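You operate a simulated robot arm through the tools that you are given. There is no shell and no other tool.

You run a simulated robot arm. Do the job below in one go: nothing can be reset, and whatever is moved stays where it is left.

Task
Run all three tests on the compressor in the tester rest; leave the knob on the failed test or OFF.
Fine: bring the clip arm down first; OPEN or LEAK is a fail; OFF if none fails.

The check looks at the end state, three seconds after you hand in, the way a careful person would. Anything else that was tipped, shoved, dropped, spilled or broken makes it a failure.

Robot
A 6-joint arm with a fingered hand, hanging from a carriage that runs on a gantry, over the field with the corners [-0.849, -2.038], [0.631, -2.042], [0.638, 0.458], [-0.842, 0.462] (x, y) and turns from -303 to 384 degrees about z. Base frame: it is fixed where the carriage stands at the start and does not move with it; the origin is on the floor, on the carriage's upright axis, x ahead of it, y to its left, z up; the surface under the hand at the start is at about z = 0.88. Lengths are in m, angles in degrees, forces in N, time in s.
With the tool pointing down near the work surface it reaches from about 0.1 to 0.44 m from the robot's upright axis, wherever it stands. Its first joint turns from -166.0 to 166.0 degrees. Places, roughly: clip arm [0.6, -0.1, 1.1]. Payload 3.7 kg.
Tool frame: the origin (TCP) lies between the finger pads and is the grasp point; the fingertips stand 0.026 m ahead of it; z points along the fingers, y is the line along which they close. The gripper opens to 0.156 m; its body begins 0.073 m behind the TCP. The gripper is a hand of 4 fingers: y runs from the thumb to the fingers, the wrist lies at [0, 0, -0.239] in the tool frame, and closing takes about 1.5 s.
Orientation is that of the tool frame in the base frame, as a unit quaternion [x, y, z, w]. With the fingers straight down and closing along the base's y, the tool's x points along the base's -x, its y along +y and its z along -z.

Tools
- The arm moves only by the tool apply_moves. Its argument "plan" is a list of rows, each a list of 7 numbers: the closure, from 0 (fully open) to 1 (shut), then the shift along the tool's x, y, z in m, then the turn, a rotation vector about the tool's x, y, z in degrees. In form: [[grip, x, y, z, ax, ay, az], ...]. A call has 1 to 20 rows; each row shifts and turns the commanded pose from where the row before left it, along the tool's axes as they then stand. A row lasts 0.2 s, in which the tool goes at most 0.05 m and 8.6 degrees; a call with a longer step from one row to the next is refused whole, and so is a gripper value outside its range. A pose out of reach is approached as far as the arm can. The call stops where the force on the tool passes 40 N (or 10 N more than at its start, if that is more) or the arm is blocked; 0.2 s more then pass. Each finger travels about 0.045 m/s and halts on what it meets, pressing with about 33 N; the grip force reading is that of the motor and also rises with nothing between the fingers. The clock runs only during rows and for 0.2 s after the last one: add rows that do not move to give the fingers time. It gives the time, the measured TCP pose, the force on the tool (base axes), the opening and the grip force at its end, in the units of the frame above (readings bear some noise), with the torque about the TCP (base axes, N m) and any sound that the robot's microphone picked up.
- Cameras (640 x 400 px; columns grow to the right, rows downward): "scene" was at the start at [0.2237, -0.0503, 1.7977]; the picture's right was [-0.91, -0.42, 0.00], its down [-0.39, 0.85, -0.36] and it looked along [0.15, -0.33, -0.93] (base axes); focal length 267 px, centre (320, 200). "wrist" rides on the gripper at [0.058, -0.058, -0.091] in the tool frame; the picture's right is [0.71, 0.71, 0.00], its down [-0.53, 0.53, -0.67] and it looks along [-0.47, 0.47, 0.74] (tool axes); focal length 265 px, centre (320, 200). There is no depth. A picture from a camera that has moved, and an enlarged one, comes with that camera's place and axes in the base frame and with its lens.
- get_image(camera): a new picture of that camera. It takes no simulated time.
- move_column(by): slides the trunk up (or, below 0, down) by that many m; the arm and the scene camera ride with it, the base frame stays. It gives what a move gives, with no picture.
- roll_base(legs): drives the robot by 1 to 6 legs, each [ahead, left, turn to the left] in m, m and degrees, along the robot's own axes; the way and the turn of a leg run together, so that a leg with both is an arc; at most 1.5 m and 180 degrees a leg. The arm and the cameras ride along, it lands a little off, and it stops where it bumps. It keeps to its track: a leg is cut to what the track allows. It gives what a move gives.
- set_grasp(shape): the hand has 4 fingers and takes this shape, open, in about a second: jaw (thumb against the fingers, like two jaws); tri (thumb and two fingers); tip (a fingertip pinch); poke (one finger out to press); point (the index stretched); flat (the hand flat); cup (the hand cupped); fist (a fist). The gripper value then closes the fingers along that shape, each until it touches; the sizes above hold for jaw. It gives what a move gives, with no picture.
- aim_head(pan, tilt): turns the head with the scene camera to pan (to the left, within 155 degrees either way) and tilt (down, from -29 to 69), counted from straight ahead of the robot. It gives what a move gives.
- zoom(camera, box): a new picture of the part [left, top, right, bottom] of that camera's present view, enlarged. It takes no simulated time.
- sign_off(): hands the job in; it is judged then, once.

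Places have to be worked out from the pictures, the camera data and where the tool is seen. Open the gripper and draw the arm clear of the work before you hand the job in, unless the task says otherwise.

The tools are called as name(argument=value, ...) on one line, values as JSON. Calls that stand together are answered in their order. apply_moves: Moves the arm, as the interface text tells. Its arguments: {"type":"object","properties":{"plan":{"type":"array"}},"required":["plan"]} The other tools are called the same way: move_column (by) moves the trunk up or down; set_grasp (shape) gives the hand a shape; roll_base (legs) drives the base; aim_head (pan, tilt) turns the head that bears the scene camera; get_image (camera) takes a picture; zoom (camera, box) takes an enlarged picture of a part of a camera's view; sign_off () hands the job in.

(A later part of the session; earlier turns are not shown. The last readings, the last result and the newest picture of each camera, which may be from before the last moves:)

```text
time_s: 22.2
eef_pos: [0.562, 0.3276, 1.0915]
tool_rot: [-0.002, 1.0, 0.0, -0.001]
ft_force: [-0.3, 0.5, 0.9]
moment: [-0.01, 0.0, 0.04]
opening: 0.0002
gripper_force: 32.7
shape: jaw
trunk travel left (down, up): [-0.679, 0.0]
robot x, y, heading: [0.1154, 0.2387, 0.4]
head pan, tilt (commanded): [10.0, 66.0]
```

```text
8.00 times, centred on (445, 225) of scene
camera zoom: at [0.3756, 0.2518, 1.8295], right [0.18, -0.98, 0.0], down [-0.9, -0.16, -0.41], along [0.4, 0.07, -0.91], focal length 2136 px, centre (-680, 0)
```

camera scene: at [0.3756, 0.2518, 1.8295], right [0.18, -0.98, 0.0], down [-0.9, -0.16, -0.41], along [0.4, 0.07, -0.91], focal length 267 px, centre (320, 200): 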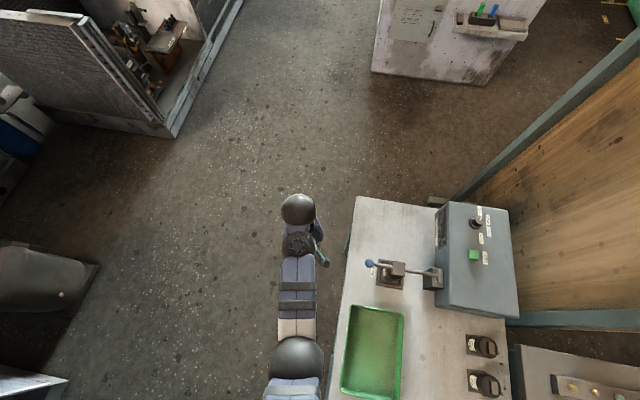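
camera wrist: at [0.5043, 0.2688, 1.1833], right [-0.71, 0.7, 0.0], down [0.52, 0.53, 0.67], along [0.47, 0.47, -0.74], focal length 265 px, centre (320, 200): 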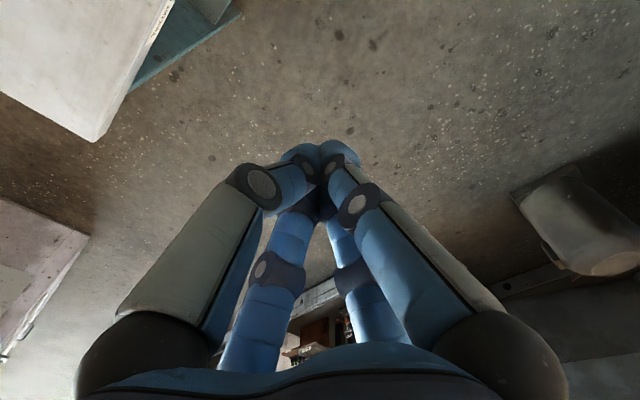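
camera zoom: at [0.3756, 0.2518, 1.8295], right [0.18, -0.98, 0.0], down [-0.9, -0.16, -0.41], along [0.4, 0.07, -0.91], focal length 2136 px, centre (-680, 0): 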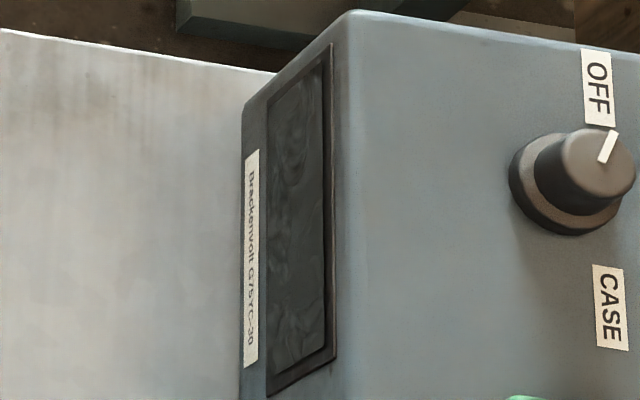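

The display is readable from this side. I drive ahead to x≈0.63 (hand passes over free floor), then look around.

roll_base(legs=[[0.51, 0.015, 0]])

aim_head(pan=-95, tilt=60)

get_image(camera="scene")

```text
time_s: 25.1
eef_pos: [1.067, 0.3332, 1.0931]
tool_rot: [0.006, 1.0, 0.0, 0.0]
ft_force: [0.3, 0.2, 0.1]
moment: [0.0, 0.0, 0.01]
opening: 0.0
gripper_force: 32.4
shape: jaw
trunk travel left (down, up): [-0.679, 0.0]
robot x, y, heading: [0.6213, 0.2585, -0.6]
head pan, tilt (commanded): [10.0, 66.0]
```

```text
time_s: 27.0
eef_pos: [1.0664, 0.3332, 1.0913]
tool_rot: [0.006, 1.0, 0.001, 0.0]
ft_force: [-0.2, -0.2, 0.3]
moment: [0.02, 0.0, -0.03]
opening: 0.0
gripper_force: 33.1
shape: jaw
trunk travel left (down, up): [-0.679, 0.0]
robot x, y, heading: [0.6211, 0.2499, -0.6]
head pan, tilt (commanded): [-95.0, 60.0]
```

```text
taken
camera scene: at [0.8139, 0.1847, 1.8361], right [-1.0, 0.1, 0.0], down [0.09, 0.86, -0.5], along [-0.05, -0.5, -0.87], focal length 267 px, centre (320, 200)
```

scene: 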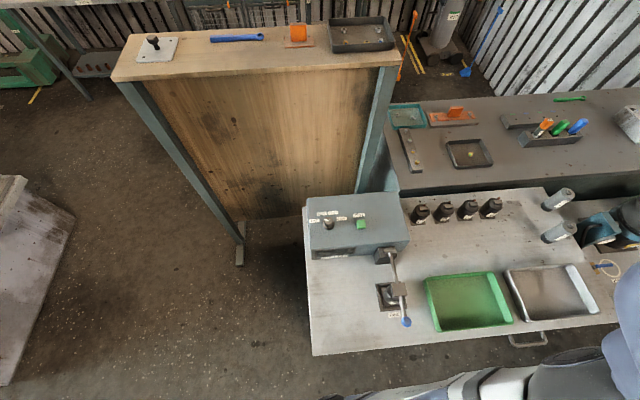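

Clear view of the tester from here; the cabinet stands well behind (y≈−0.7). I check the display readability by zoom, then bring the arm round.

zoom(camera="scene", box=[290, 180, 430, 268])

zoom(camera="scene", box=[300, 240, 360, 270])

```text
4.55 times, centred on (360, 224) of scene
camera zoom: at [0.8139, 0.1847, 1.8361], right [-1.0, 0.1, 0.0], down [0.09, 0.86, -0.5], along [-0.05, -0.5, -0.87], focal length 1213 px, centre (138, 91)
```

zoom: 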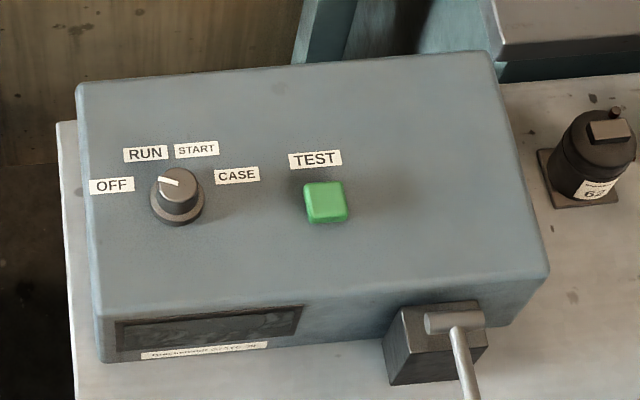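

```text
10.67 times, centred on (330, 255) of scene
camera zoom: at [0.8139, 0.1847, 1.8361], right [-1.0, 0.1, 0.0], down [0.09, 0.86, -0.5], along [-0.05, -0.5, -0.87], focal length 2847 px, centre (213, -387)
```

zoom: 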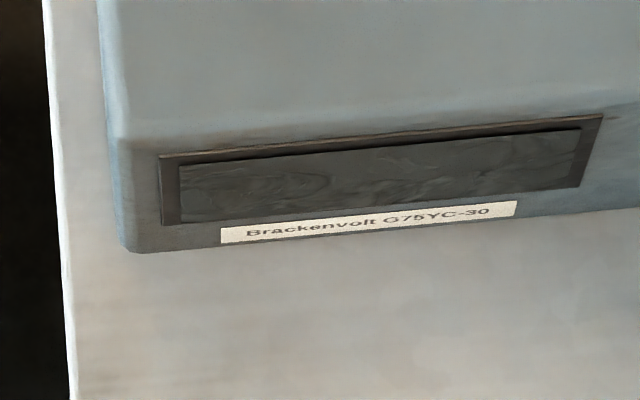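

Knob is at ≈(0.746, −0.195), button at ≈(0.637, −0.179). I swing the arm clockwise 90° about the robot axis at z≈1.09 in two calls, turning the hand along.

apply_moves(plan=[[1, 0, -0.04, 0, 0, 0, 0], [1, 0, -0.04, 0, 0, 0, 0], [1, 0.0025, -0.0467, 0, 0, 0, 6], [1, 0.0025, -0.0467, 0, 0, 0, 6], [1, 0.0025, -0.0467, 0, 0, 0, 6], [1, 0.0025, -0.0467, 0, 0, 0, 6], [1, 0.0025, -0.0467, 0, 0, 0, 6], [1, 0.0025, -0.0467, 0, 0, 0, 6], [1, 0.0025, -0.0467, 0, 0, 0, 6]])

get_image(camera="scene")

```text
time_s: 29.0
eef_pos: [0.9443, -0.0448, 1.0922]
tool_rot: [0.365, 0.931, 0.001, -0.001]
ft_force: [0.6, -0.4, -0.4]
moment: [-0.02, -0.03, -0.01]
opening: 0.0
gripper_force: 32.9
shape: jaw
trunk travel left (down, up): [-0.679, 0.0]
robot x, y, heading: [0.6175, 0.2515, -0.7]
head pan, tilt (commanded): [-95.0, 60.0]
```

```text
taken
camera scene: at [0.8139, 0.1848, 1.8361], right [-1.0, 0.1, 0.0], down [0.09, 0.86, -0.5], along [-0.05, -0.5, -0.87], focal length 267 px, centre (320, 200)
```

scene: 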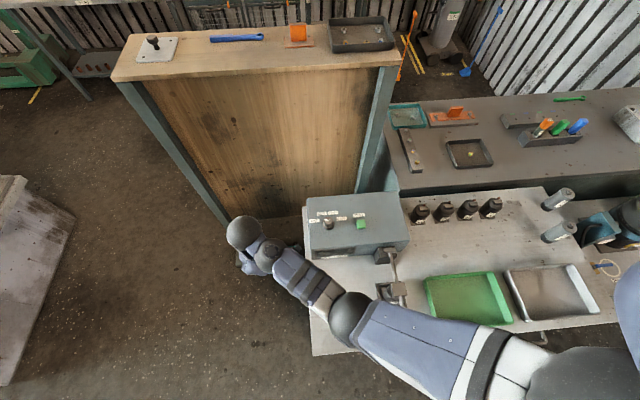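

Arm is swinging clear (elbow at z≈1.28). I continue the swing to stand over the button.

apply_moves(plan=[[1, 0.001, -0.0465, 0, 0, 0, 6], [1, 0.001, -0.0465, 0, 0, 0, 6], [1, 0.001, -0.0465, 0, 0, 0, 6], [1, 0.002, -0.0465, 0, 0, 0, 6], [1, 0.002, -0.0465, 0, 0, 0, 6], [1, 0.0025, -0.0465, 0, 0, 0, 6]])

get_image(camera="scene")

get_image(camera="wrist")

```text
time_s: 30.4
eef_pos: [0.7104, -0.1804, 1.0945]
tool_rot: [0.635, 0.773, 0.001, 0.0]
ft_force: [0.5, -0.1, 0.9]
moment: [-0.02, 0.03, -0.01]
opening: 0.0002
gripper_force: 33.1
shape: jaw
trunk travel left (down, up): [-0.679, 0.0]
robot x, y, heading: [0.6202, 0.2532, -1.0]
head pan, tilt (commanded): [-95.0, 60.0]
```

```text
taken
camera scene: at [0.8139, 0.1847, 1.8361], right [-1.0, 0.1, 0.0], down [0.09, 0.86, -0.5], along [-0.05, -0.5, -0.87], focal length 267 px, centre (320, 200)
```

scene: 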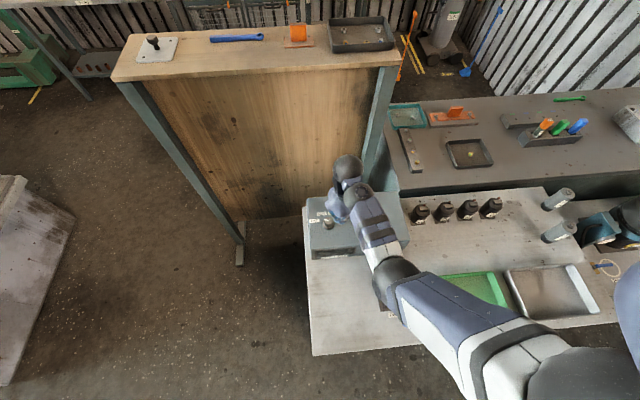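

```text
taken
camera wrist: at [0.6433, -0.136, 1.1843], right [0.56, 0.83, 0.0], down [0.62, -0.41, 0.67], along [0.56, -0.37, -0.74], focal length 265 px, centre (320, 200)
```

wrist: 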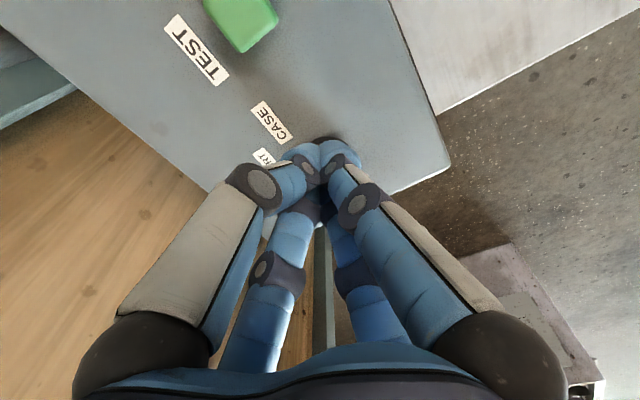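

The hand stands between button and knob. I move it over the knob axis (0.746, −0.195) and open the fingers half-way.

apply_moves(plan=[[0.5, -0.0216, 0.0324, 0, 0, 0, 0], [0.5, 0, 0, 0, 0, 0, 0], [0.5, 0, 0, 0, 0, 0, 0], [0.5, 0, 0, 0, 0, 0, 0], [0.5, 0, 0, 0, 0, 0, 0]])

get_image(camera="wrist")

zoom(camera="scene", box=[290, 140, 430, 268])

```text
time_s: 31.6
eef_pos: [0.7486, -0.1967, 1.0919]
tool_rot: [0.635, 0.773, 0.0, 0.0]
ft_force: [-0.2, -0.5, -0.3]
moment: [-0.02, 0.04, 0.0]
opening: 0.0776
gripper_force: 0.1
shape: jaw
trunk travel left (down, up): [-0.679, 0.0]
robot x, y, heading: [0.6201, 0.2512, -0.6]
head pan, tilt (commanded): [-95.0, 60.0]
```

```text
taken
camera wrist: at [0.681, -0.1514, 1.1833], right [0.55, 0.83, 0.0], down [0.62, -0.41, 0.67], along [0.56, -0.37, -0.74], focal length 265 px, centre (320, 200)
```

wrist: 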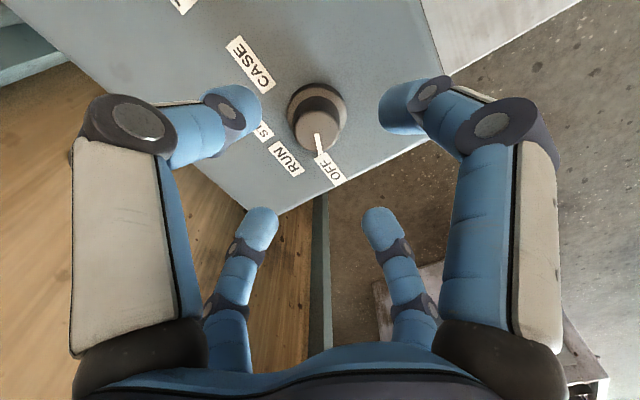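

```text
3.12 times, centred on (360, 204) of scene
camera zoom: at [0.8138, 0.1847, 1.8361], right [-1.0, 0.1, 0.0], down [0.09, 0.86, -0.5], along [-0.05, -0.5, -0.87], focal length 834 px, centre (195, 188)
```

zoom: 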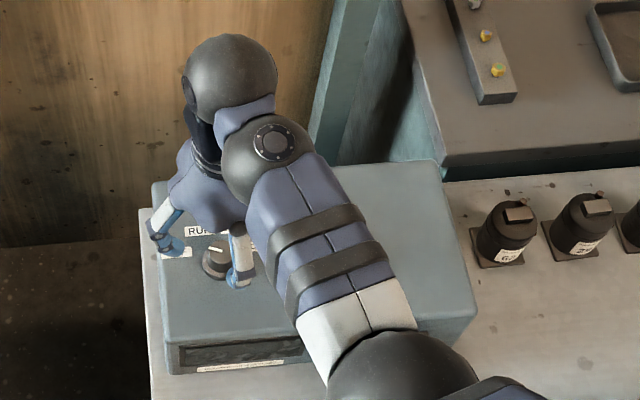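

The knob is centred between the half-open fingers at (0.744, −0.195). I correct by a few mm and descend to TCP z≈1.04.

apply_moves(plan=[[0.5, 0.0021, -0.0031, 0.01, 0, 0, 0], [0.5, 0, 0, 0.014, 0, 0, 0], [0.5, 0, 0, 0.014, 0, 0, 0], [0.5, 0, 0, 0.012, 0, 0, 0]])

get_image(camera="wrist")

```text
time_s: 32.6
eef_pos: [0.7437, -0.195, 1.0407]
tool_rot: [0.634, 0.773, 0.0, 0.0]
ft_force: [-0.3, -0.7, 0.5]
moment: [0.04, 0.01, 0.02]
opening: 0.0779
gripper_force: 0.1
shape: jaw
trunk travel left (down, up): [-0.679, 0.0]
robot x, y, heading: [0.6209, 0.2525, -0.6]
head pan, tilt (commanded): [-95.0, 60.0]
```

```text
taken
camera wrist: at [0.6754, -0.1506, 1.1331], right [0.56, 0.83, 0.0], down [0.62, -0.41, 0.67], along [0.56, -0.37, -0.74], focal length 265 px, centre (320, 200)
```

wrist: 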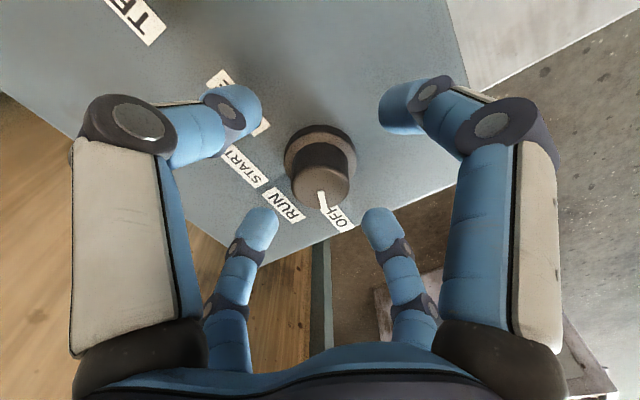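

The knob is centred among the fingers. I close on it and check the grip.

apply_moves(plan=[[1, 0, 0, 0.002, 0, 0, 0], [1, 0, 0, 0, 0, 0, 0], [1, 0, 0, 0, 0, 0, 0], [1, 0, 0, 0, 0, 0, 0], [1, 0, 0, 0, 0, 0, 0]])

get_image(camera="wrist")

```text
time_s: 33.8
eef_pos: [0.7416, -0.1959, 1.0396]
tool_rot: [0.634, 0.773, 0.0, 0.0]
ft_force: [-0.9, -0.6, -4.9]
moment: [-0.04, 0.02, 0.01]
opening: 0.0225
gripper_force: 33.4
shape: jaw
trunk travel left (down, up): [-0.679, 0.0]
robot x, y, heading: [0.624, 0.2525, -0.7]
head pan, tilt (commanded): [-95.0, 60.0]
```

```text
taken
camera wrist: at [0.6752, -0.1506, 1.1311], right [0.56, 0.83, 0.0], down [0.62, -0.41, 0.67], along [0.56, -0.37, -0.74], focal length 265 px, centre (320, 200)
```

wrist: 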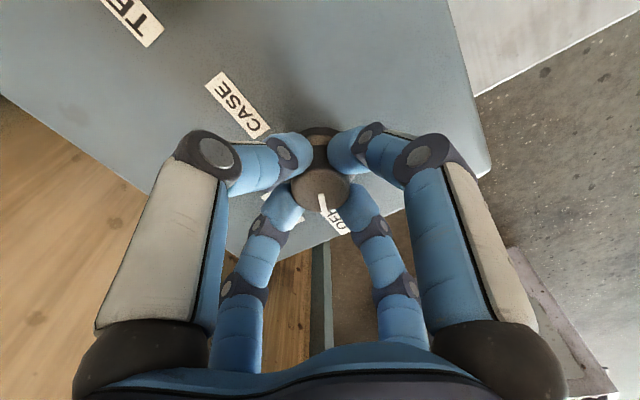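

Good grip on the knob (33 N). I turn clockwise (positive about tool z), 22.5° first, to see if the knob follows.

apply_moves(plan=[[1, 0, 0, 0, 0, 0, 7.5], [1, 0, 0, 0, 0, 0, 7.5], [1, 0, 0, 0, 0, 0, 7.5]])

get_image(camera="wrist")

```text
time_s: 34.6
eef_pos: [0.744, -0.1945, 1.0401]
tool_rot: [0.774, 0.634, 0.0, -0.001]
ft_force: [3.3, 2.4, -4.7]
moment: [0.03, -0.07, 0.01]
opening: 0.0224
gripper_force: 33.2
shape: jaw
trunk travel left (down, up): [-0.679, 0.0]
robot x, y, heading: [0.6173, 0.2553, -0.7]
head pan, tilt (commanded): [-95.0, 60.0]
```

```text
taken
camera wrist: at [0.6984, -0.1272, 1.1311], right [0.83, 0.56, 0.0], down [0.41, -0.62, 0.67], along [0.37, -0.55, -0.75], focal length 265 px, centre (320, 200)
```

wrist: 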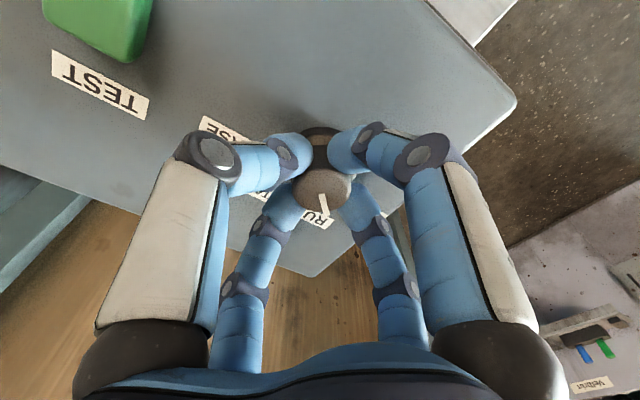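

The knob follows (pointer moving off OFF toward RUN). I turn the remaining 22.5°.

apply_moves(plan=[[1, 0, 0, 0, 0, 0, 7.5], [1, 0, 0, 0, 0, 0, 7.5], [1, 0, 0, 0, 0, 0, 7.5], [1, 0, 0, 0, 0, 0, 0]])

zoom(camera="wrist", box=[180, 80, 460, 260])

zoom(camera="scene", box=[290, 140, 430, 268])

```text
time_s: 35.6
eef_pos: [0.7445, -0.1934, 1.0394]
tool_rot: [0.882, 0.471, 0.0, -0.001]
ft_force: [8.3, 8.9, -0.4]
moment: [0.14, -0.2, 0.01]
opening: 0.0224
gripper_force: 32.7
shape: jaw
trunk travel left (down, up): [-0.679, 0.0]
robot x, y, heading: [0.6192, 0.2547, -0.7]
head pan, tilt (commanded): [-95.0, 60.0]
```

```text
2.22 times, centred on (320, 170) of wrist
camera zoom: at [0.7285, -0.1148, 1.131], right [0.98, 0.2, 0.0], down [0.14, -0.73, 0.67], along [0.13, -0.65, -0.75], focal length 590 px, centre (320, 267)
```

zoom: 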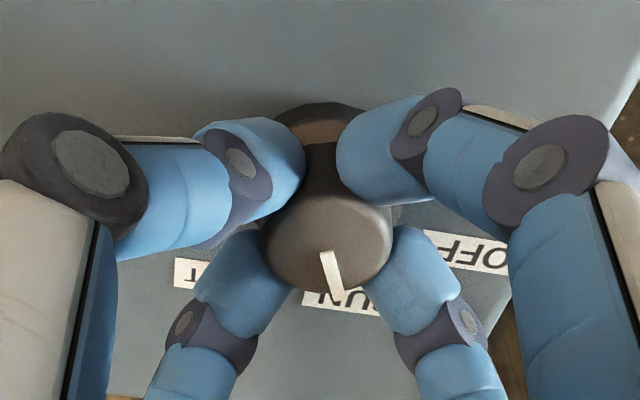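

```text
3.12 times, centred on (360, 204) of scene
camera zoom: at [0.8143, 0.1853, 1.8363], right [-1.0, 0.1, 0.0], down [0.09, 0.86, -0.5], along [-0.05, -0.5, -0.87], focal length 834 px, centre (195, 188)
```

zoom: 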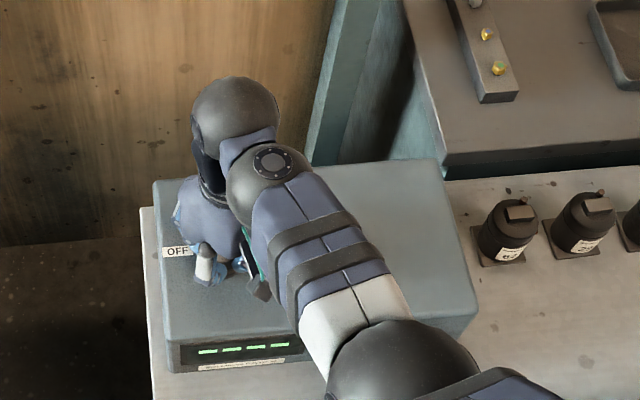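

The display now shows "----", so the knob is at RUN. I open the fingers, lift off and check the pointer.

apply_moves(plan=[[0.5, 0, 0, 0, 0, 0, 0], [0.5, 0, 0, 0, 0, 0, 0], [0.5, 0, 0, 0, 0, 0, 0], [0.5, 0, 0, 0, 0, 0, 0], [0.5, 0, 0, -0.015, 0, 0, 0], [0.5, 0, 0, -0.02, 0, 0, 0], [0.5, 0, 0, -0.015, 0, 0, 0]])

get_image(camera="wrist")

zoom(camera="scene", box=[300, 240, 360, 270])

```text
time_s: 37.2
eef_pos: [0.742, -0.1961, 1.089]
tool_rot: [0.881, 0.472, 0.0, -0.001]
ft_force: [0.3, -0.1, -0.1]
moment: [-0.02, 0.0, -0.02]
opening: 0.0774
gripper_force: 0.1
shape: jaw
trunk travel left (down, up): [-0.679, 0.0]
robot x, y, heading: [0.6188, 0.2531, -0.5]
head pan, tilt (commanded): [-95.0, 60.0]
```

```text
taken
camera wrist: at [0.7261, -0.116, 1.1809], right [0.98, 0.2, 0.0], down [0.15, -0.73, 0.67], along [0.13, -0.66, -0.74], focal length 265 px, centre (320, 200)
```

wrist: 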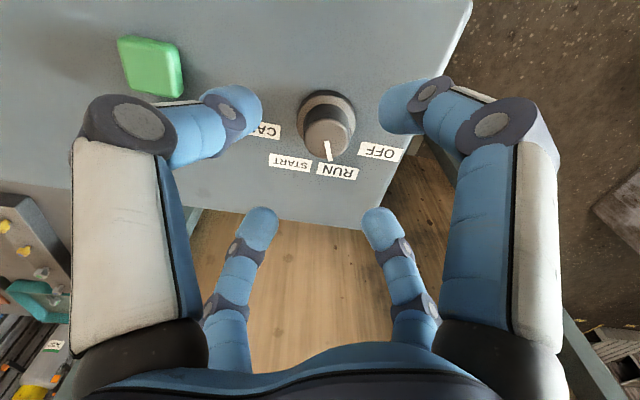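

```text
10.67 times, centred on (330, 255) of scene
camera zoom: at [0.8138, 0.1847, 1.8361], right [-1.0, 0.1, 0.0], down [0.09, 0.86, -0.5], along [-0.05, -0.5, -0.87], focal length 2847 px, centre (213, -387)
```

zoom: 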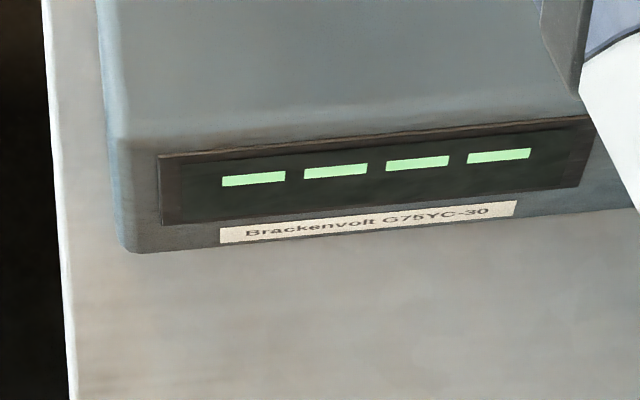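

RUN is set and the display is armed with "----". Now I move over the TEST button, turning the hand back by 45° and closing the fingers into a bundle.

apply_moves(plan=[[1, -0.01463, -0.0322, 0.003, 0, 0, 0], [1, -0.01463, -0.0322, 0.003, 0, 0, 0], [1, -0.01463, -0.0322, 0.004, 0, 0, 0], [1, 0, 0, 0, 0, 0, -7.5], [1, 0, 0, 0, 0, 0, -7.5], [1, 0, 0, 0, 0, 0, -7.5], [1, 0, 0, 0, 0, 0, -7.5], [1, 0, 0, 0, 0, 0, -7.5], [1, 0, 0, 0, 0, 0, -7.5]])

get_image(camera="wrist")

zoom(camera="scene", box=[290, 140, 430, 268])

```text
time_s: 39.2
eef_pos: [0.6378, -0.1788, 1.0807]
tool_rot: [0.633, 0.774, 0.0, 0.0]
ft_force: [-0.3, -0.2, -0.5]
moment: [-0.01, -0.03, -0.02]
opening: 0.0
gripper_force: 32.7
shape: jaw
trunk travel left (down, up): [-0.679, 0.0]
robot x, y, heading: [0.6192, 0.2539, -0.9]
head pan, tilt (commanded): [-95.0, 60.0]
```

```text
taken
camera wrist: at [0.5699, -0.1341, 1.172], right [0.55, 0.83, 0.0], down [0.62, -0.41, 0.67], along [0.56, -0.37, -0.74], focal length 265 px, centre (320, 200)
```

wrist: 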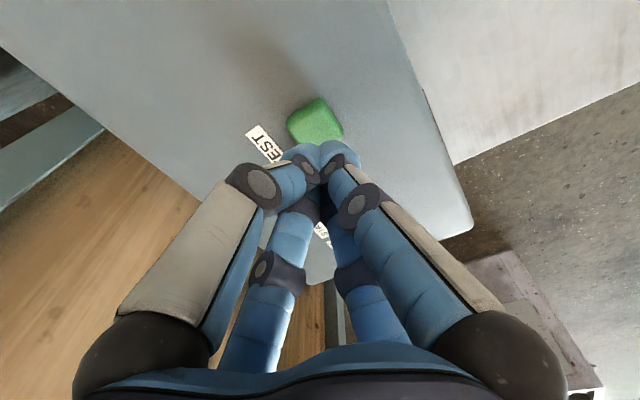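

```text
3.12 times, centred on (360, 204) of scene
camera zoom: at [0.8138, 0.1847, 1.8361], right [-1.0, 0.1, 0.0], down [0.09, 0.86, -0.5], along [-0.05, -0.5, -0.87], focal length 834 px, centre (195, 188)
```

zoom: 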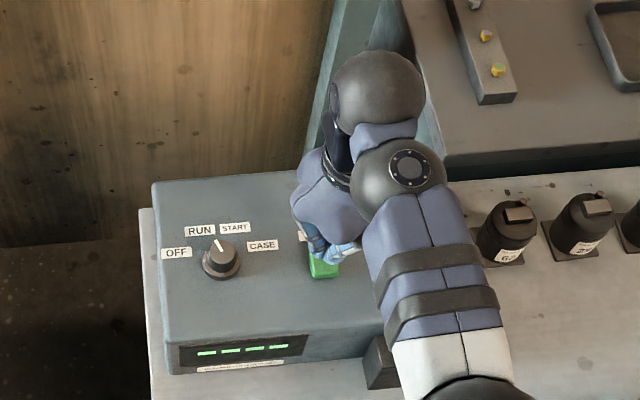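

I zoom to check alignment of the bundle with the button.

zoom(camera="wrist", box=[240, 70, 400, 190])

zoom(camera="scene", box=[370, 200, 420, 240])

```text
3.33 times, centred on (320, 130) of wrist
camera zoom: at [0.5699, -0.1341, 1.172], right [0.55, 0.83, 0.0], down [0.62, -0.41, 0.67], along [0.56, -0.37, -0.74], focal length 885 px, centre (320, 433)
```

zoom: 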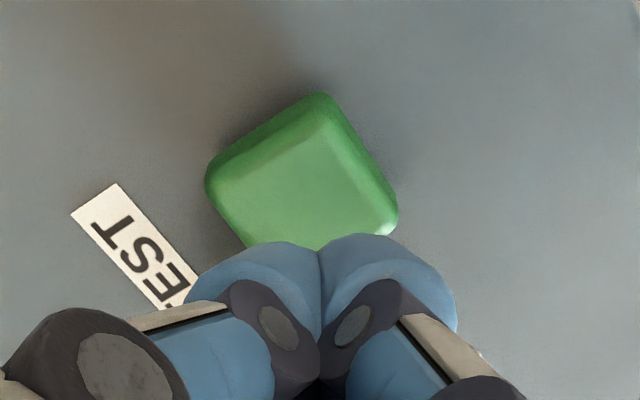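

```text
10.00 times, centred on (395, 220) of scene
camera zoom: at [0.8138, 0.1847, 1.8361], right [-1.0, 0.1, 0.0], down [0.09, 0.86, -0.5], along [-0.05, -0.5, -0.87], focal length 2669 px, centre (-430, 0)
```

zoom: 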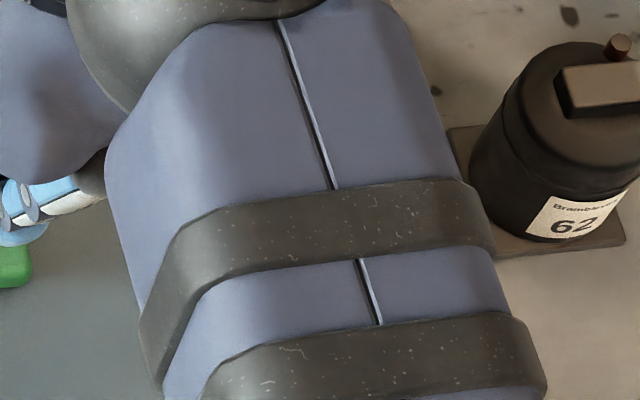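

Bundle is within 3 mm of the button centre. I correct slightly, descend 30 mm, then press with small steps.

apply_moves(plan=[[1, -0.0014, -0.0033, 0.01, 0, 0, 0], [1, 0, 0, 0.01, 0, 0, 0], [1, 0, 0, 0.01, 0, 0, 0]])

apply_moves(plan=[[1, 0, 0, 0.003, 0, 0, 0]])

apply_moves(plan=[[1, 0, 0, 0.003, 0, 0, 0]])

zoom(camera="wrist", box=[240, 70, 400, 190])

```text
time_s: 40.0
eef_pos: [0.6356, -0.1819, 1.0522]
tool_rot: [0.634, 0.773, -0.001, 0.0]
ft_force: [0.6, 0.3, 0.1]
moment: [0.01, 0.03, 0.02]
opening: 0.0
gripper_force: 32.9
shape: jaw
trunk travel left (down, up): [-0.679, 0.0]
robot x, y, heading: [0.6217, 0.2518, -0.9]
head pan, tilt (commanded): [-95.0, 60.0]
```

```text
time_s: 40.4
eef_pos: [0.6351, -0.1814, 1.0481]
tool_rot: [0.634, 0.773, 0.001, 0.0]
ft_force: [0.1, 0.2, -0.2]
moment: [-0.02, 0.0, 0.02]
opening: 0.0002
gripper_force: 32.8
shape: jaw
trunk travel left (down, up): [-0.679, 0.0]
robot x, y, heading: [0.6216, 0.2546, -0.7]
head pan, tilt (commanded): [-95.0, 60.0]
```

```text
time_s: 40.8
eef_pos: [0.6356, -0.1802, 1.045]
tool_rot: [0.635, 0.773, 0.0, 0.001]
ft_force: [0.7, -1.1, 1.5]
moment: [0.0, -0.02, 0.0]
opening: 0.0
gripper_force: 32.8
shape: jaw
trunk travel left (down, up): [-0.679, 0.0]
robot x, y, heading: [0.6187, 0.2532, -0.6]
head pan, tilt (commanded): [-95.0, 60.0]
```

```text
3.33 times, centred on (320, 130) of wrist
camera zoom: at [0.5676, -0.1361, 1.1358], right [0.56, 0.83, 0.0], down [0.62, -0.41, 0.67], along [0.56, -0.37, -0.74], focal length 885 px, centre (320, 433)
```

zoom: 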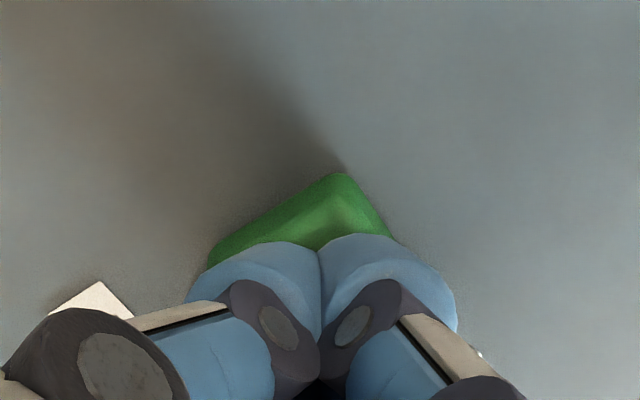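

The bundle just touches the button (1.5 N). I press 2 mm at a time and watch the display.

apply_moves(plan=[[1, 0, 0, 0.002, 0, 0, 0]])

zoom(camera="scene", box=[300, 240, 360, 270])

```text
time_s: 41.2
eef_pos: [0.6345, -0.1806, 1.0422]
tool_rot: [0.634, 0.773, 0.0, -0.001]
ft_force: [1.4, 0.2, 3.0]
moment: [-0.01, -0.05, 0.0]
opening: 0.0
gripper_force: 33.0
shape: jaw
trunk travel left (down, up): [-0.679, 0.0]
robot x, y, heading: [0.6206, 0.2531, -0.5]
head pan, tilt (commanded): [-95.0, 60.0]
heard: click
```

```text
10.67 times, centred on (330, 255) of scene
camera zoom: at [0.8139, 0.1847, 1.8362], right [-1.0, 0.1, 0.0], down [0.09, 0.86, -0.5], along [-0.05, -0.5, -0.87], focal length 2847 px, centre (213, -387)
```

zoom: 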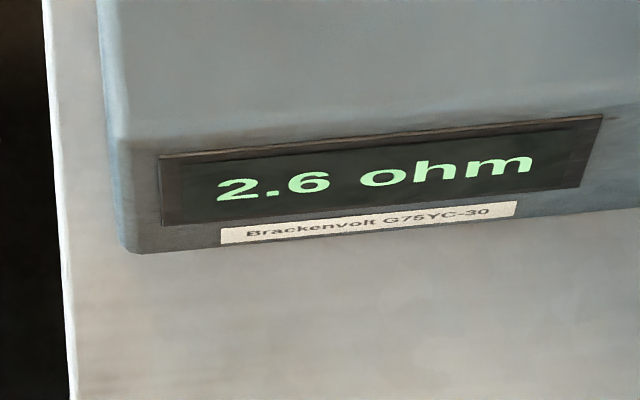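

Click heard: RUN reads 2.6 ohm – a pass. I lift off, recheck the display, and move back over the knob with half-open fingers.

apply_moves(plan=[[1, 0, 0, -0.015, 0, 0, 0], [1, 0, 0, -0.02, 0, 0, 0], [1, 0, 0, -0.008, 0, 0, 0]])

zoom(camera="scene", box=[300, 240, 360, 270])

apply_moves(plan=[[0.5, -0.0119, 0.035, 0, 0, 0, 0], [0.5, -0.0119, 0.035, -0.003, 0, 0, 0], [0.5, -0.0119, 0.035, -0.003, 0, 0, 0], [0.5, 0, 0, 0, 0, 0, 0], [0.5, 0, 0, 0, 0, 0, 0]])

get_image(camera="wrist")

```text
time_s: 42.0
eef_pos: [0.6347, -0.1821, 1.0849]
tool_rot: [0.634, 0.773, 0.0, 0.0]
ft_force: [-0.2, 0.0, 0.1]
moment: [-0.02, -0.02, -0.02]
opening: 0.0
gripper_force: 33.2
shape: jaw
trunk travel left (down, up): [-0.679, 0.0]
robot x, y, heading: [0.6185, 0.2525, -0.6]
head pan, tilt (commanded): [-95.0, 60.0]
```

```text
10.67 times, centred on (330, 255) of scene
camera zoom: at [0.8138, 0.1847, 1.8361], right [-1.0, 0.1, 0.0], down [0.09, 0.86, -0.5], along [-0.05, -0.5, -0.87], focal length 2847 px, centre (213, -387)
```

zoom: 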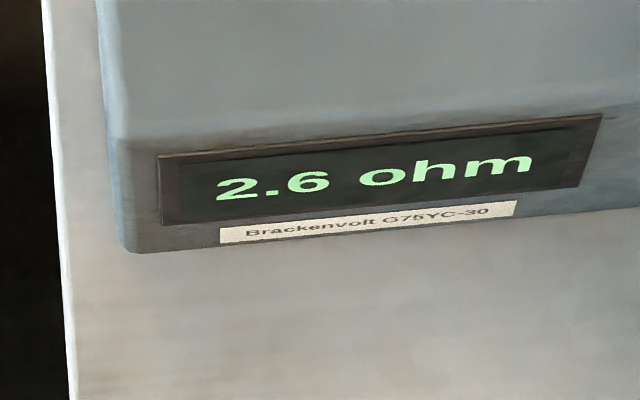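

```text
time_s: 43.2
eef_pos: [0.7449, -0.195, 1.0916]
tool_rot: [0.634, 0.774, 0.0, 0.001]
ft_force: [-0.3, -0.4, 0.9]
moment: [-0.01, 0.01, 0.0]
opening: 0.0777
gripper_force: 0.0
shape: jaw
trunk travel left (down, up): [-0.679, 0.0]
robot x, y, heading: [0.6214, 0.2567, -0.6]
head pan, tilt (commanded): [-95.0, 60.0]
```

```text
taken
camera wrist: at [0.6774, -0.1509, 1.1828], right [0.55, 0.83, 0.0], down [0.62, -0.41, 0.67], along [0.56, -0.37, -0.74], focal length 265 px, centre (320, 200)
```

wrist: 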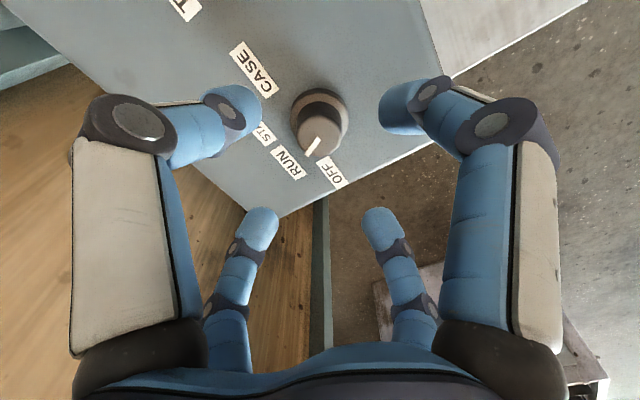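

Still 2.6 ohm after release. The knob is centred; I descend, close, and turn 45° clockwise to START.

apply_moves(plan=[[0.5, 0.0013, -0.0013, 0.012, 0, 0, 0], [0.5, 0, 0, 0.014, 0, 0, 0], [0.5, 0, 0, 0.014, 0, 0, 0], [0.5, 0, 0, 0.012, 0, 0, 0], [1, 0, 0, 0, 0, 0, 0], [1, 0, 0, 0, 0, 0, 0], [1, 0, 0, 0, 0, 0, 0], [1, 0, 0, 0, 0, 0, 0], [1, 0, 0, 0, 0, 0, 0]])

zoom(camera="wrist", box=[180, 80, 460, 260])

```text
time_s: 45.2
eef_pos: [0.7434, -0.193, 1.0389]
tool_rot: [0.634, 0.774, 0.001, -0.001]
ft_force: [-0.7, 0.3, -3.4]
moment: [-0.04, 0.01, -0.02]
opening: 0.0227
gripper_force: 33.0
shape: jaw
trunk travel left (down, up): [-0.679, 0.0]
robot x, y, heading: [0.6223, 0.2548, -0.6]
head pan, tilt (commanded): [-95.0, 60.0]
```

```text
2.22 times, centred on (320, 170) of wrist
camera zoom: at [0.6751, -0.1483, 1.1299], right [0.56, 0.83, 0.0], down [0.62, -0.41, 0.67], along [0.56, -0.37, -0.74], focal length 590 px, centre (320, 267)
```

zoom: 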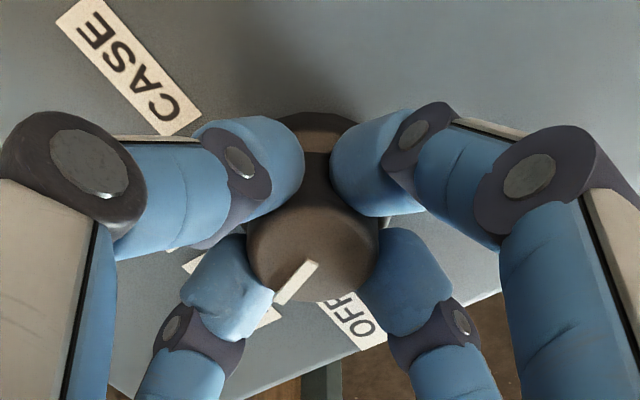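

Grip is good again. Turning 45° to START.

apply_moves(plan=[[1, 0, 0, 0, 0, 0, 7.5], [1, 0, 0, 0, 0, 0, 7.5], [1, 0, 0, 0, 0, 0, 7.5], [1, 0, 0, 0, 0, 0, 7.5], [1, 0, 0, 0, 0, 0, 7.5], [1, 0, 0, 0, 0, 0, 7.5], [1, 0, 0, 0, 0, 0, 0]])

zoom(camera="wrist", box=[180, 80, 460, 260])

zoom(camera="scene", box=[300, 240, 360, 270])

```text
time_s: 46.8
eef_pos: [0.745, -0.1917, 1.0392]
tool_rot: [0.882, 0.47, 0.0, 0.0]
ft_force: [10.1, 3.7, -9.7]
moment: [0.13, -0.21, 0.04]
opening: 0.0219
gripper_force: 32.9
shape: jaw
trunk travel left (down, up): [-0.679, 0.0]
robot x, y, heading: [0.6177, 0.2528, -0.8]
head pan, tilt (commanded): [-95.0, 60.0]
```

```text
2.22 times, centred on (320, 170) of wrist
camera zoom: at [0.7292, -0.1131, 1.1302], right [0.98, 0.2, 0.0], down [0.14, -0.73, 0.67], along [0.13, -0.65, -0.75], focal length 590 px, centre (320, 267)
```

zoom: 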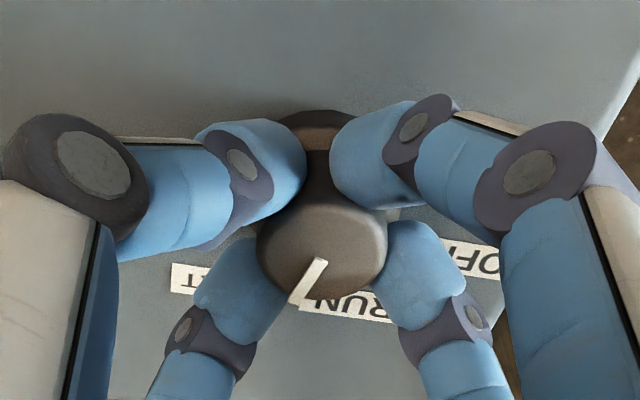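

```text
10.67 times, centred on (330, 255) of scene
camera zoom: at [0.8144, 0.1852, 1.8362], right [-1.0, 0.1, 0.0], down [0.09, 0.86, -0.5], along [-0.05, -0.5, -0.87], focal length 2847 px, centre (213, -387)
```

zoom: 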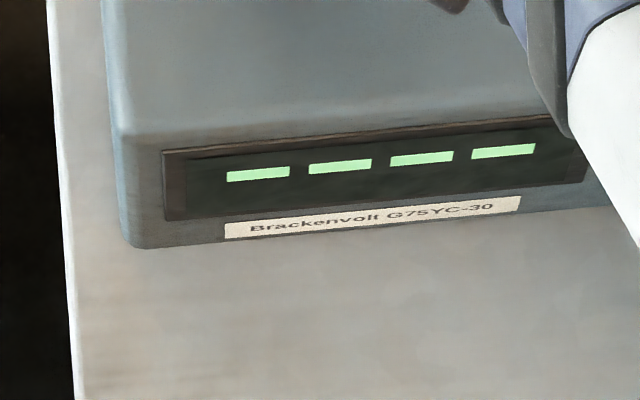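

Display is back to "----", pointer near START. I release, lift and verify.

apply_moves(plan=[[0.5, 0, 0, 0, 0, 0, 0], [0.5, 0, 0, 0, 0, 0, 0], [0.5, 0, 0, 0, 0, 0, 0], [0.5, 0, 0, 0, 0, 0, 0], [0.5, 0, 0, -0.015, 0, 0, 0], [0.5, 0, 0, -0.02, 0, 0, 0], [0.5, 0, 0, -0.015, 0, 0, 0]])

get_image(camera="wrist")

```text
time_s: 48.4
eef_pos: [0.7458, -0.1935, 1.0883]
tool_rot: [0.882, 0.472, 0.0, 0.0]
ft_force: [0.3, 0.3, -0.3]
moment: [0.02, 0.03, -0.05]
opening: 0.0778
gripper_force: 0.0
shape: jaw
trunk travel left (down, up): [-0.679, 0.0]
robot x, y, heading: [0.6185, 0.252, -0.8]
head pan, tilt (commanded): [-95.0, 60.0]
```

```text
taken
camera wrist: at [0.7297, -0.1146, 1.1797], right [0.98, 0.2, 0.0], down [0.15, -0.73, 0.67], along [0.13, -0.66, -0.74], focal length 265 px, centre (320, 200)
```

wrist: 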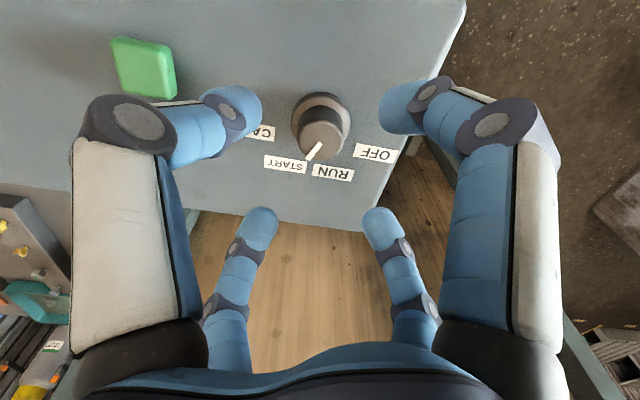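

Pointer points to START. I move to the button, turn the hand back and descend to just above it.

apply_moves(plan=[[1, -0.0167, -0.0334, 0.003, 0, 0, 0], [1, -0.0167, -0.0334, 0.003, 0, 0, 0], [1, -0.0167, -0.0334, 0.002, 0, 0, 0], [1, 0, 0, 0, 0, 0, -7.5], [1, 0, 0, 0, 0, 0, -7.5], [1, 0, 0, 0, 0, 0, -7.5], [1, 0, 0, 0, 0, 0, -7.5], [1, 0, 0, 0, 0, 0, -7.5], [1, 0, 0, 0, 0, 0, -7.5], [1, 0, 0, 0.015, 0, 0, 0], [1, 0, 0, 0.013, 0, 0, 0]])

zoom(camera="wrist", box=[240, 70, 400, 190])

zoom(camera="scene", box=[290, 190, 410, 268])

```text
time_s: 50.8
eef_pos: [0.6317, -0.1788, 1.0525]
tool_rot: [0.634, 0.773, 0.0, 0.0]
ft_force: [0.2, -0.9, 0.6]
moment: [0.01, -0.03, 0.02]
opening: 0.0
gripper_force: 33.2
shape: jaw
trunk travel left (down, up): [-0.679, 0.0]
robot x, y, heading: [0.62, 0.2543, -1.0]
head pan, tilt (commanded): [-95.0, 60.0]
```

```text
3.33 times, centred on (320, 130) of wrist
camera zoom: at [0.5639, -0.1349, 1.1436], right [0.55, 0.83, 0.0], down [0.62, -0.41, 0.67], along [0.56, -0.37, -0.74], focal length 885 px, centre (320, 433)
```

zoom: 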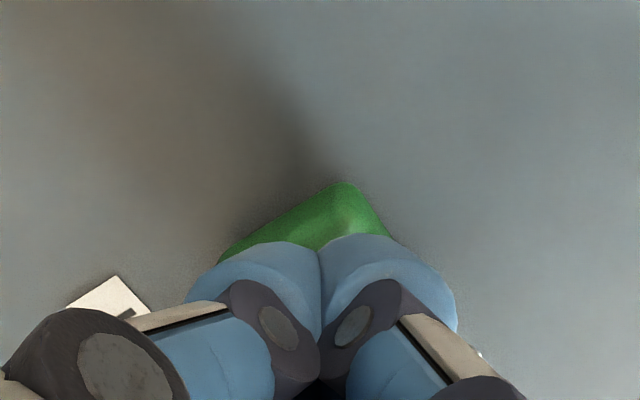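

```text
5.13 times, centred on (350, 229) of scene
camera zoom: at [0.8138, 0.1847, 1.8361], right [-1.0, 0.1, 0.0], down [0.09, 0.86, -0.5], along [-0.05, -0.5, -0.87], focal length 1369 px, centre (166, 51)
```

zoom: 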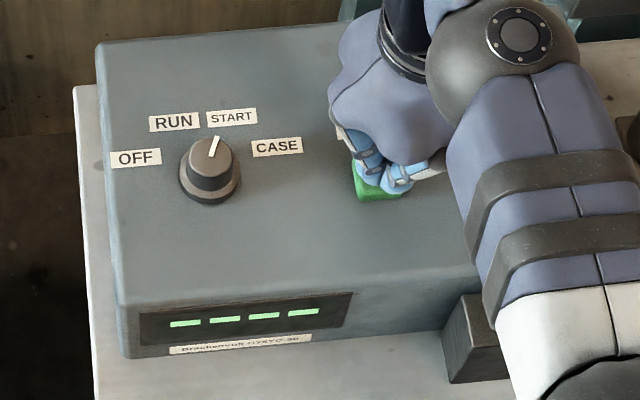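

Knob clearly at START, display "----". I press the button.

apply_moves(plan=[[1, -0.001, 0.003, 0.004, 0, 0, 0], [1, 0, 0, 0.003, 0, 0, 0]])

apply_moves(plan=[[1, 0, 0, 0.003, 0, 0, 0]])

zoom(camera="scene", box=[300, 240, 360, 270])

```text
time_s: 51.4
eef_pos: [0.636, -0.181, 1.0446]
tool_rot: [0.634, 0.773, 0.0, 0.0]
ft_force: [0.4, -0.1, 1.8]
moment: [0.06, -0.02, -0.01]
opening: 0.0001
gripper_force: 32.9
shape: jaw
trunk travel left (down, up): [-0.679, 0.0]
robot x, y, heading: [0.6196, 0.2549, -0.8]
head pan, tilt (commanded): [-95.0, 60.0]
```

```text
time_s: 51.8
eef_pos: [0.6355, -0.1792, 1.0437]
tool_rot: [0.634, 0.773, 0.0, 0.0]
ft_force: [0.1, -0.4, 2.9]
moment: [-0.01, -0.02, -0.02]
opening: 0.0
gripper_force: 33.4
shape: jaw
trunk travel left (down, up): [-0.679, 0.0]
robot x, y, heading: [0.6181, 0.2511, -0.7]
head pan, tilt (commanded): [-95.0, 60.0]
heard: click
```

```text
10.67 times, centred on (330, 255) of scene
camera zoom: at [0.8138, 0.1846, 1.8361], right [-1.0, 0.1, 0.0], down [0.09, 0.86, -0.5], along [-0.05, -0.5, -0.87], focal length 2847 px, centre (213, -387)
```

zoom: 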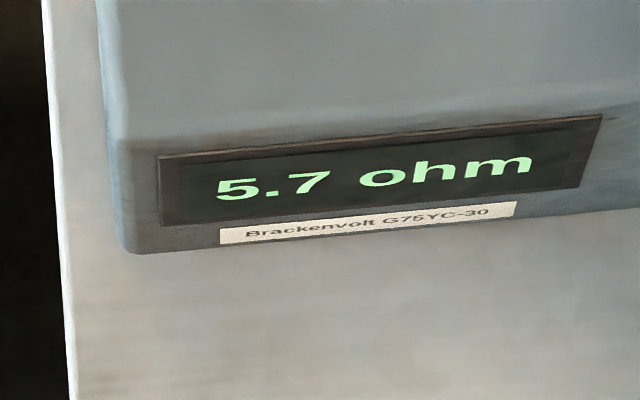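

START reads 5.7 ohm – pass. I lift off and go back over the knob for CASE.

apply_moves(plan=[[1, 0, 0, -0.015, 0, 0, 0], [1, 0, 0, -0.02, 0, 0, 0], [1, 0, 0, -0.008, 0, 0, 0], [0.5, -0.0117, 0.0345, 0, 0, 0, 0], [0.5, -0.0117, 0.0345, -0.003, 0, 0, 0], [0.5, -0.0117, 0.0345, -0.003, 0, 0, 0], [0.5, 0, 0, 0, 0, 0, 0], [0.5, 0, 0, 0, 0, 0, 0]])

get_image(camera="wrist")

zoom(camera="scene", box=[300, 240, 360, 270])

```text
time_s: 53.6
eef_pos: [0.7454, -0.1934, 1.091]
tool_rot: [0.634, 0.773, 0.0, -0.001]
ft_force: [0.1, -0.9, -0.7]
moment: [-0.02, 0.0, -0.01]
opening: 0.0778
gripper_force: 0.1
shape: jaw
trunk travel left (down, up): [-0.679, 0.0]
robot x, y, heading: [0.6244, 0.2568, -0.5]
head pan, tilt (commanded): [-95.0, 60.0]
```

```text
taken
camera wrist: at [0.6766, -0.1492, 1.1834], right [0.55, 0.83, 0.0], down [0.62, -0.41, 0.67], along [0.56, -0.37, -0.74], focal length 265 px, centre (320, 200)
```

wrist: 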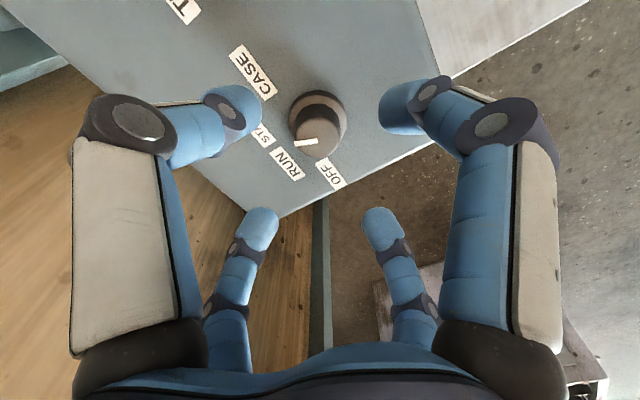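

```text
10.67 times, centred on (330, 255) of scene
camera zoom: at [0.8138, 0.1847, 1.8361], right [-1.0, 0.1, 0.0], down [0.09, 0.86, -0.5], along [-0.05, -0.5, -0.87], focal length 2847 px, centre (213, -387)
```

zoom: 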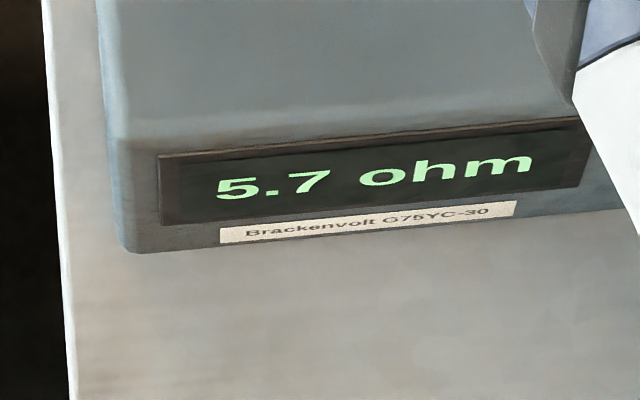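

Still 5.7 ohm. The knob is centred; I descend, grip and turn 45° to CASE.

apply_moves(plan=[[0.5, 0, -0.001, 0.012, 0, 0, 0], [0.5, 0, 0, 0.014, 0, 0, 0], [0.5, 0, 0, 0.014, 0, 0, 0], [0.5, 0, 0, 0.012, 0, 0, 0], [1, 0, 0, 0, 0, 0, 0], [1, 0, 0, 0, 0, 0, 0], [1, 0, 0, 0, 0, 0, 0], [1, 0, 0, 0, 0, 0, 0], [1, 0, 0, 0, 0, 0, 0]])

apply_moves(plan=[[1, 0, 0, 0, 0, 0, 7.5], [1, 0, 0, 0, 0, 0, 7.5], [1, 0, 0, 0, 0, 0, 7.5], [1, 0, 0, 0, 0, 0, 7.5], [1, 0, 0, 0, 0, 0, 7.5], [1, 0, 0, 0, 0, 0, 7.5], [1, 0, 0, 0, 0, 0, 0]])

zoom(camera="wrist", box=[180, 80, 460, 260])

zoom(camera="scene", box=[300, 240, 360, 270])

```text
time_s: 55.6
eef_pos: [0.7428, -0.1946, 1.04]
tool_rot: [0.634, 0.773, 0.0, 0.001]
ft_force: [-0.6, -1.2, -4.3]
moment: [-0.06, 0.02, 0.01]
opening: 0.0221
gripper_force: 33.1
shape: jaw
trunk travel left (down, up): [-0.679, 0.0]
robot x, y, heading: [0.621, 0.2512, -0.4]
head pan, tilt (commanded): [-95.0, 60.0]
```

```text
time_s: 57.2
eef_pos: [0.7447, -0.1934, 1.04]
tool_rot: [0.882, 0.471, 0.0, 0.0]
ft_force: [6.7, 6.8, -3.3]
moment: [0.13, -0.15, 0.03]
opening: 0.0218
gripper_force: 33.4
shape: jaw
trunk travel left (down, up): [-0.679, 0.0]
robot x, y, heading: [0.6177, 0.2537, -0.6]
head pan, tilt (commanded): [-95.0, 60.0]
```

```text
2.22 times, centred on (320, 170) of wrist
camera zoom: at [0.7285, -0.1138, 1.1313], right [0.98, 0.19, 0.0], down [0.15, -0.73, 0.67], along [0.13, -0.65, -0.75], focal length 590 px, centre (320, 267)
```

zoom: 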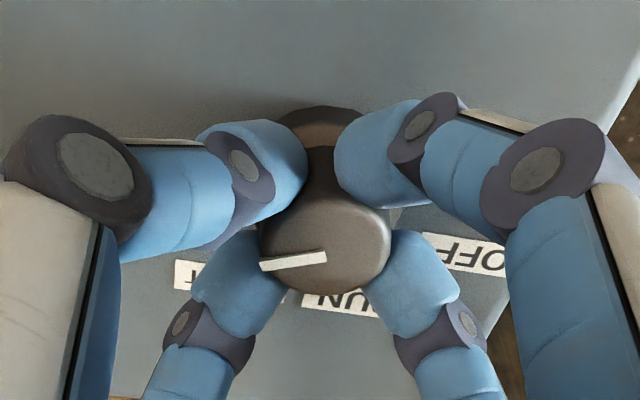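

```text
10.67 times, centred on (330, 255) of scene
camera zoom: at [0.8142, 0.1852, 1.8362], right [-1.0, 0.1, 0.0], down [0.09, 0.86, -0.5], along [-0.05, -0.5, -0.87], focal length 2847 px, centre (213, -387)
```

zoom: 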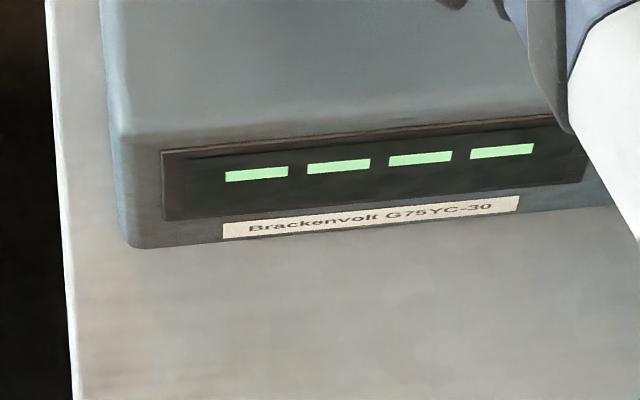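

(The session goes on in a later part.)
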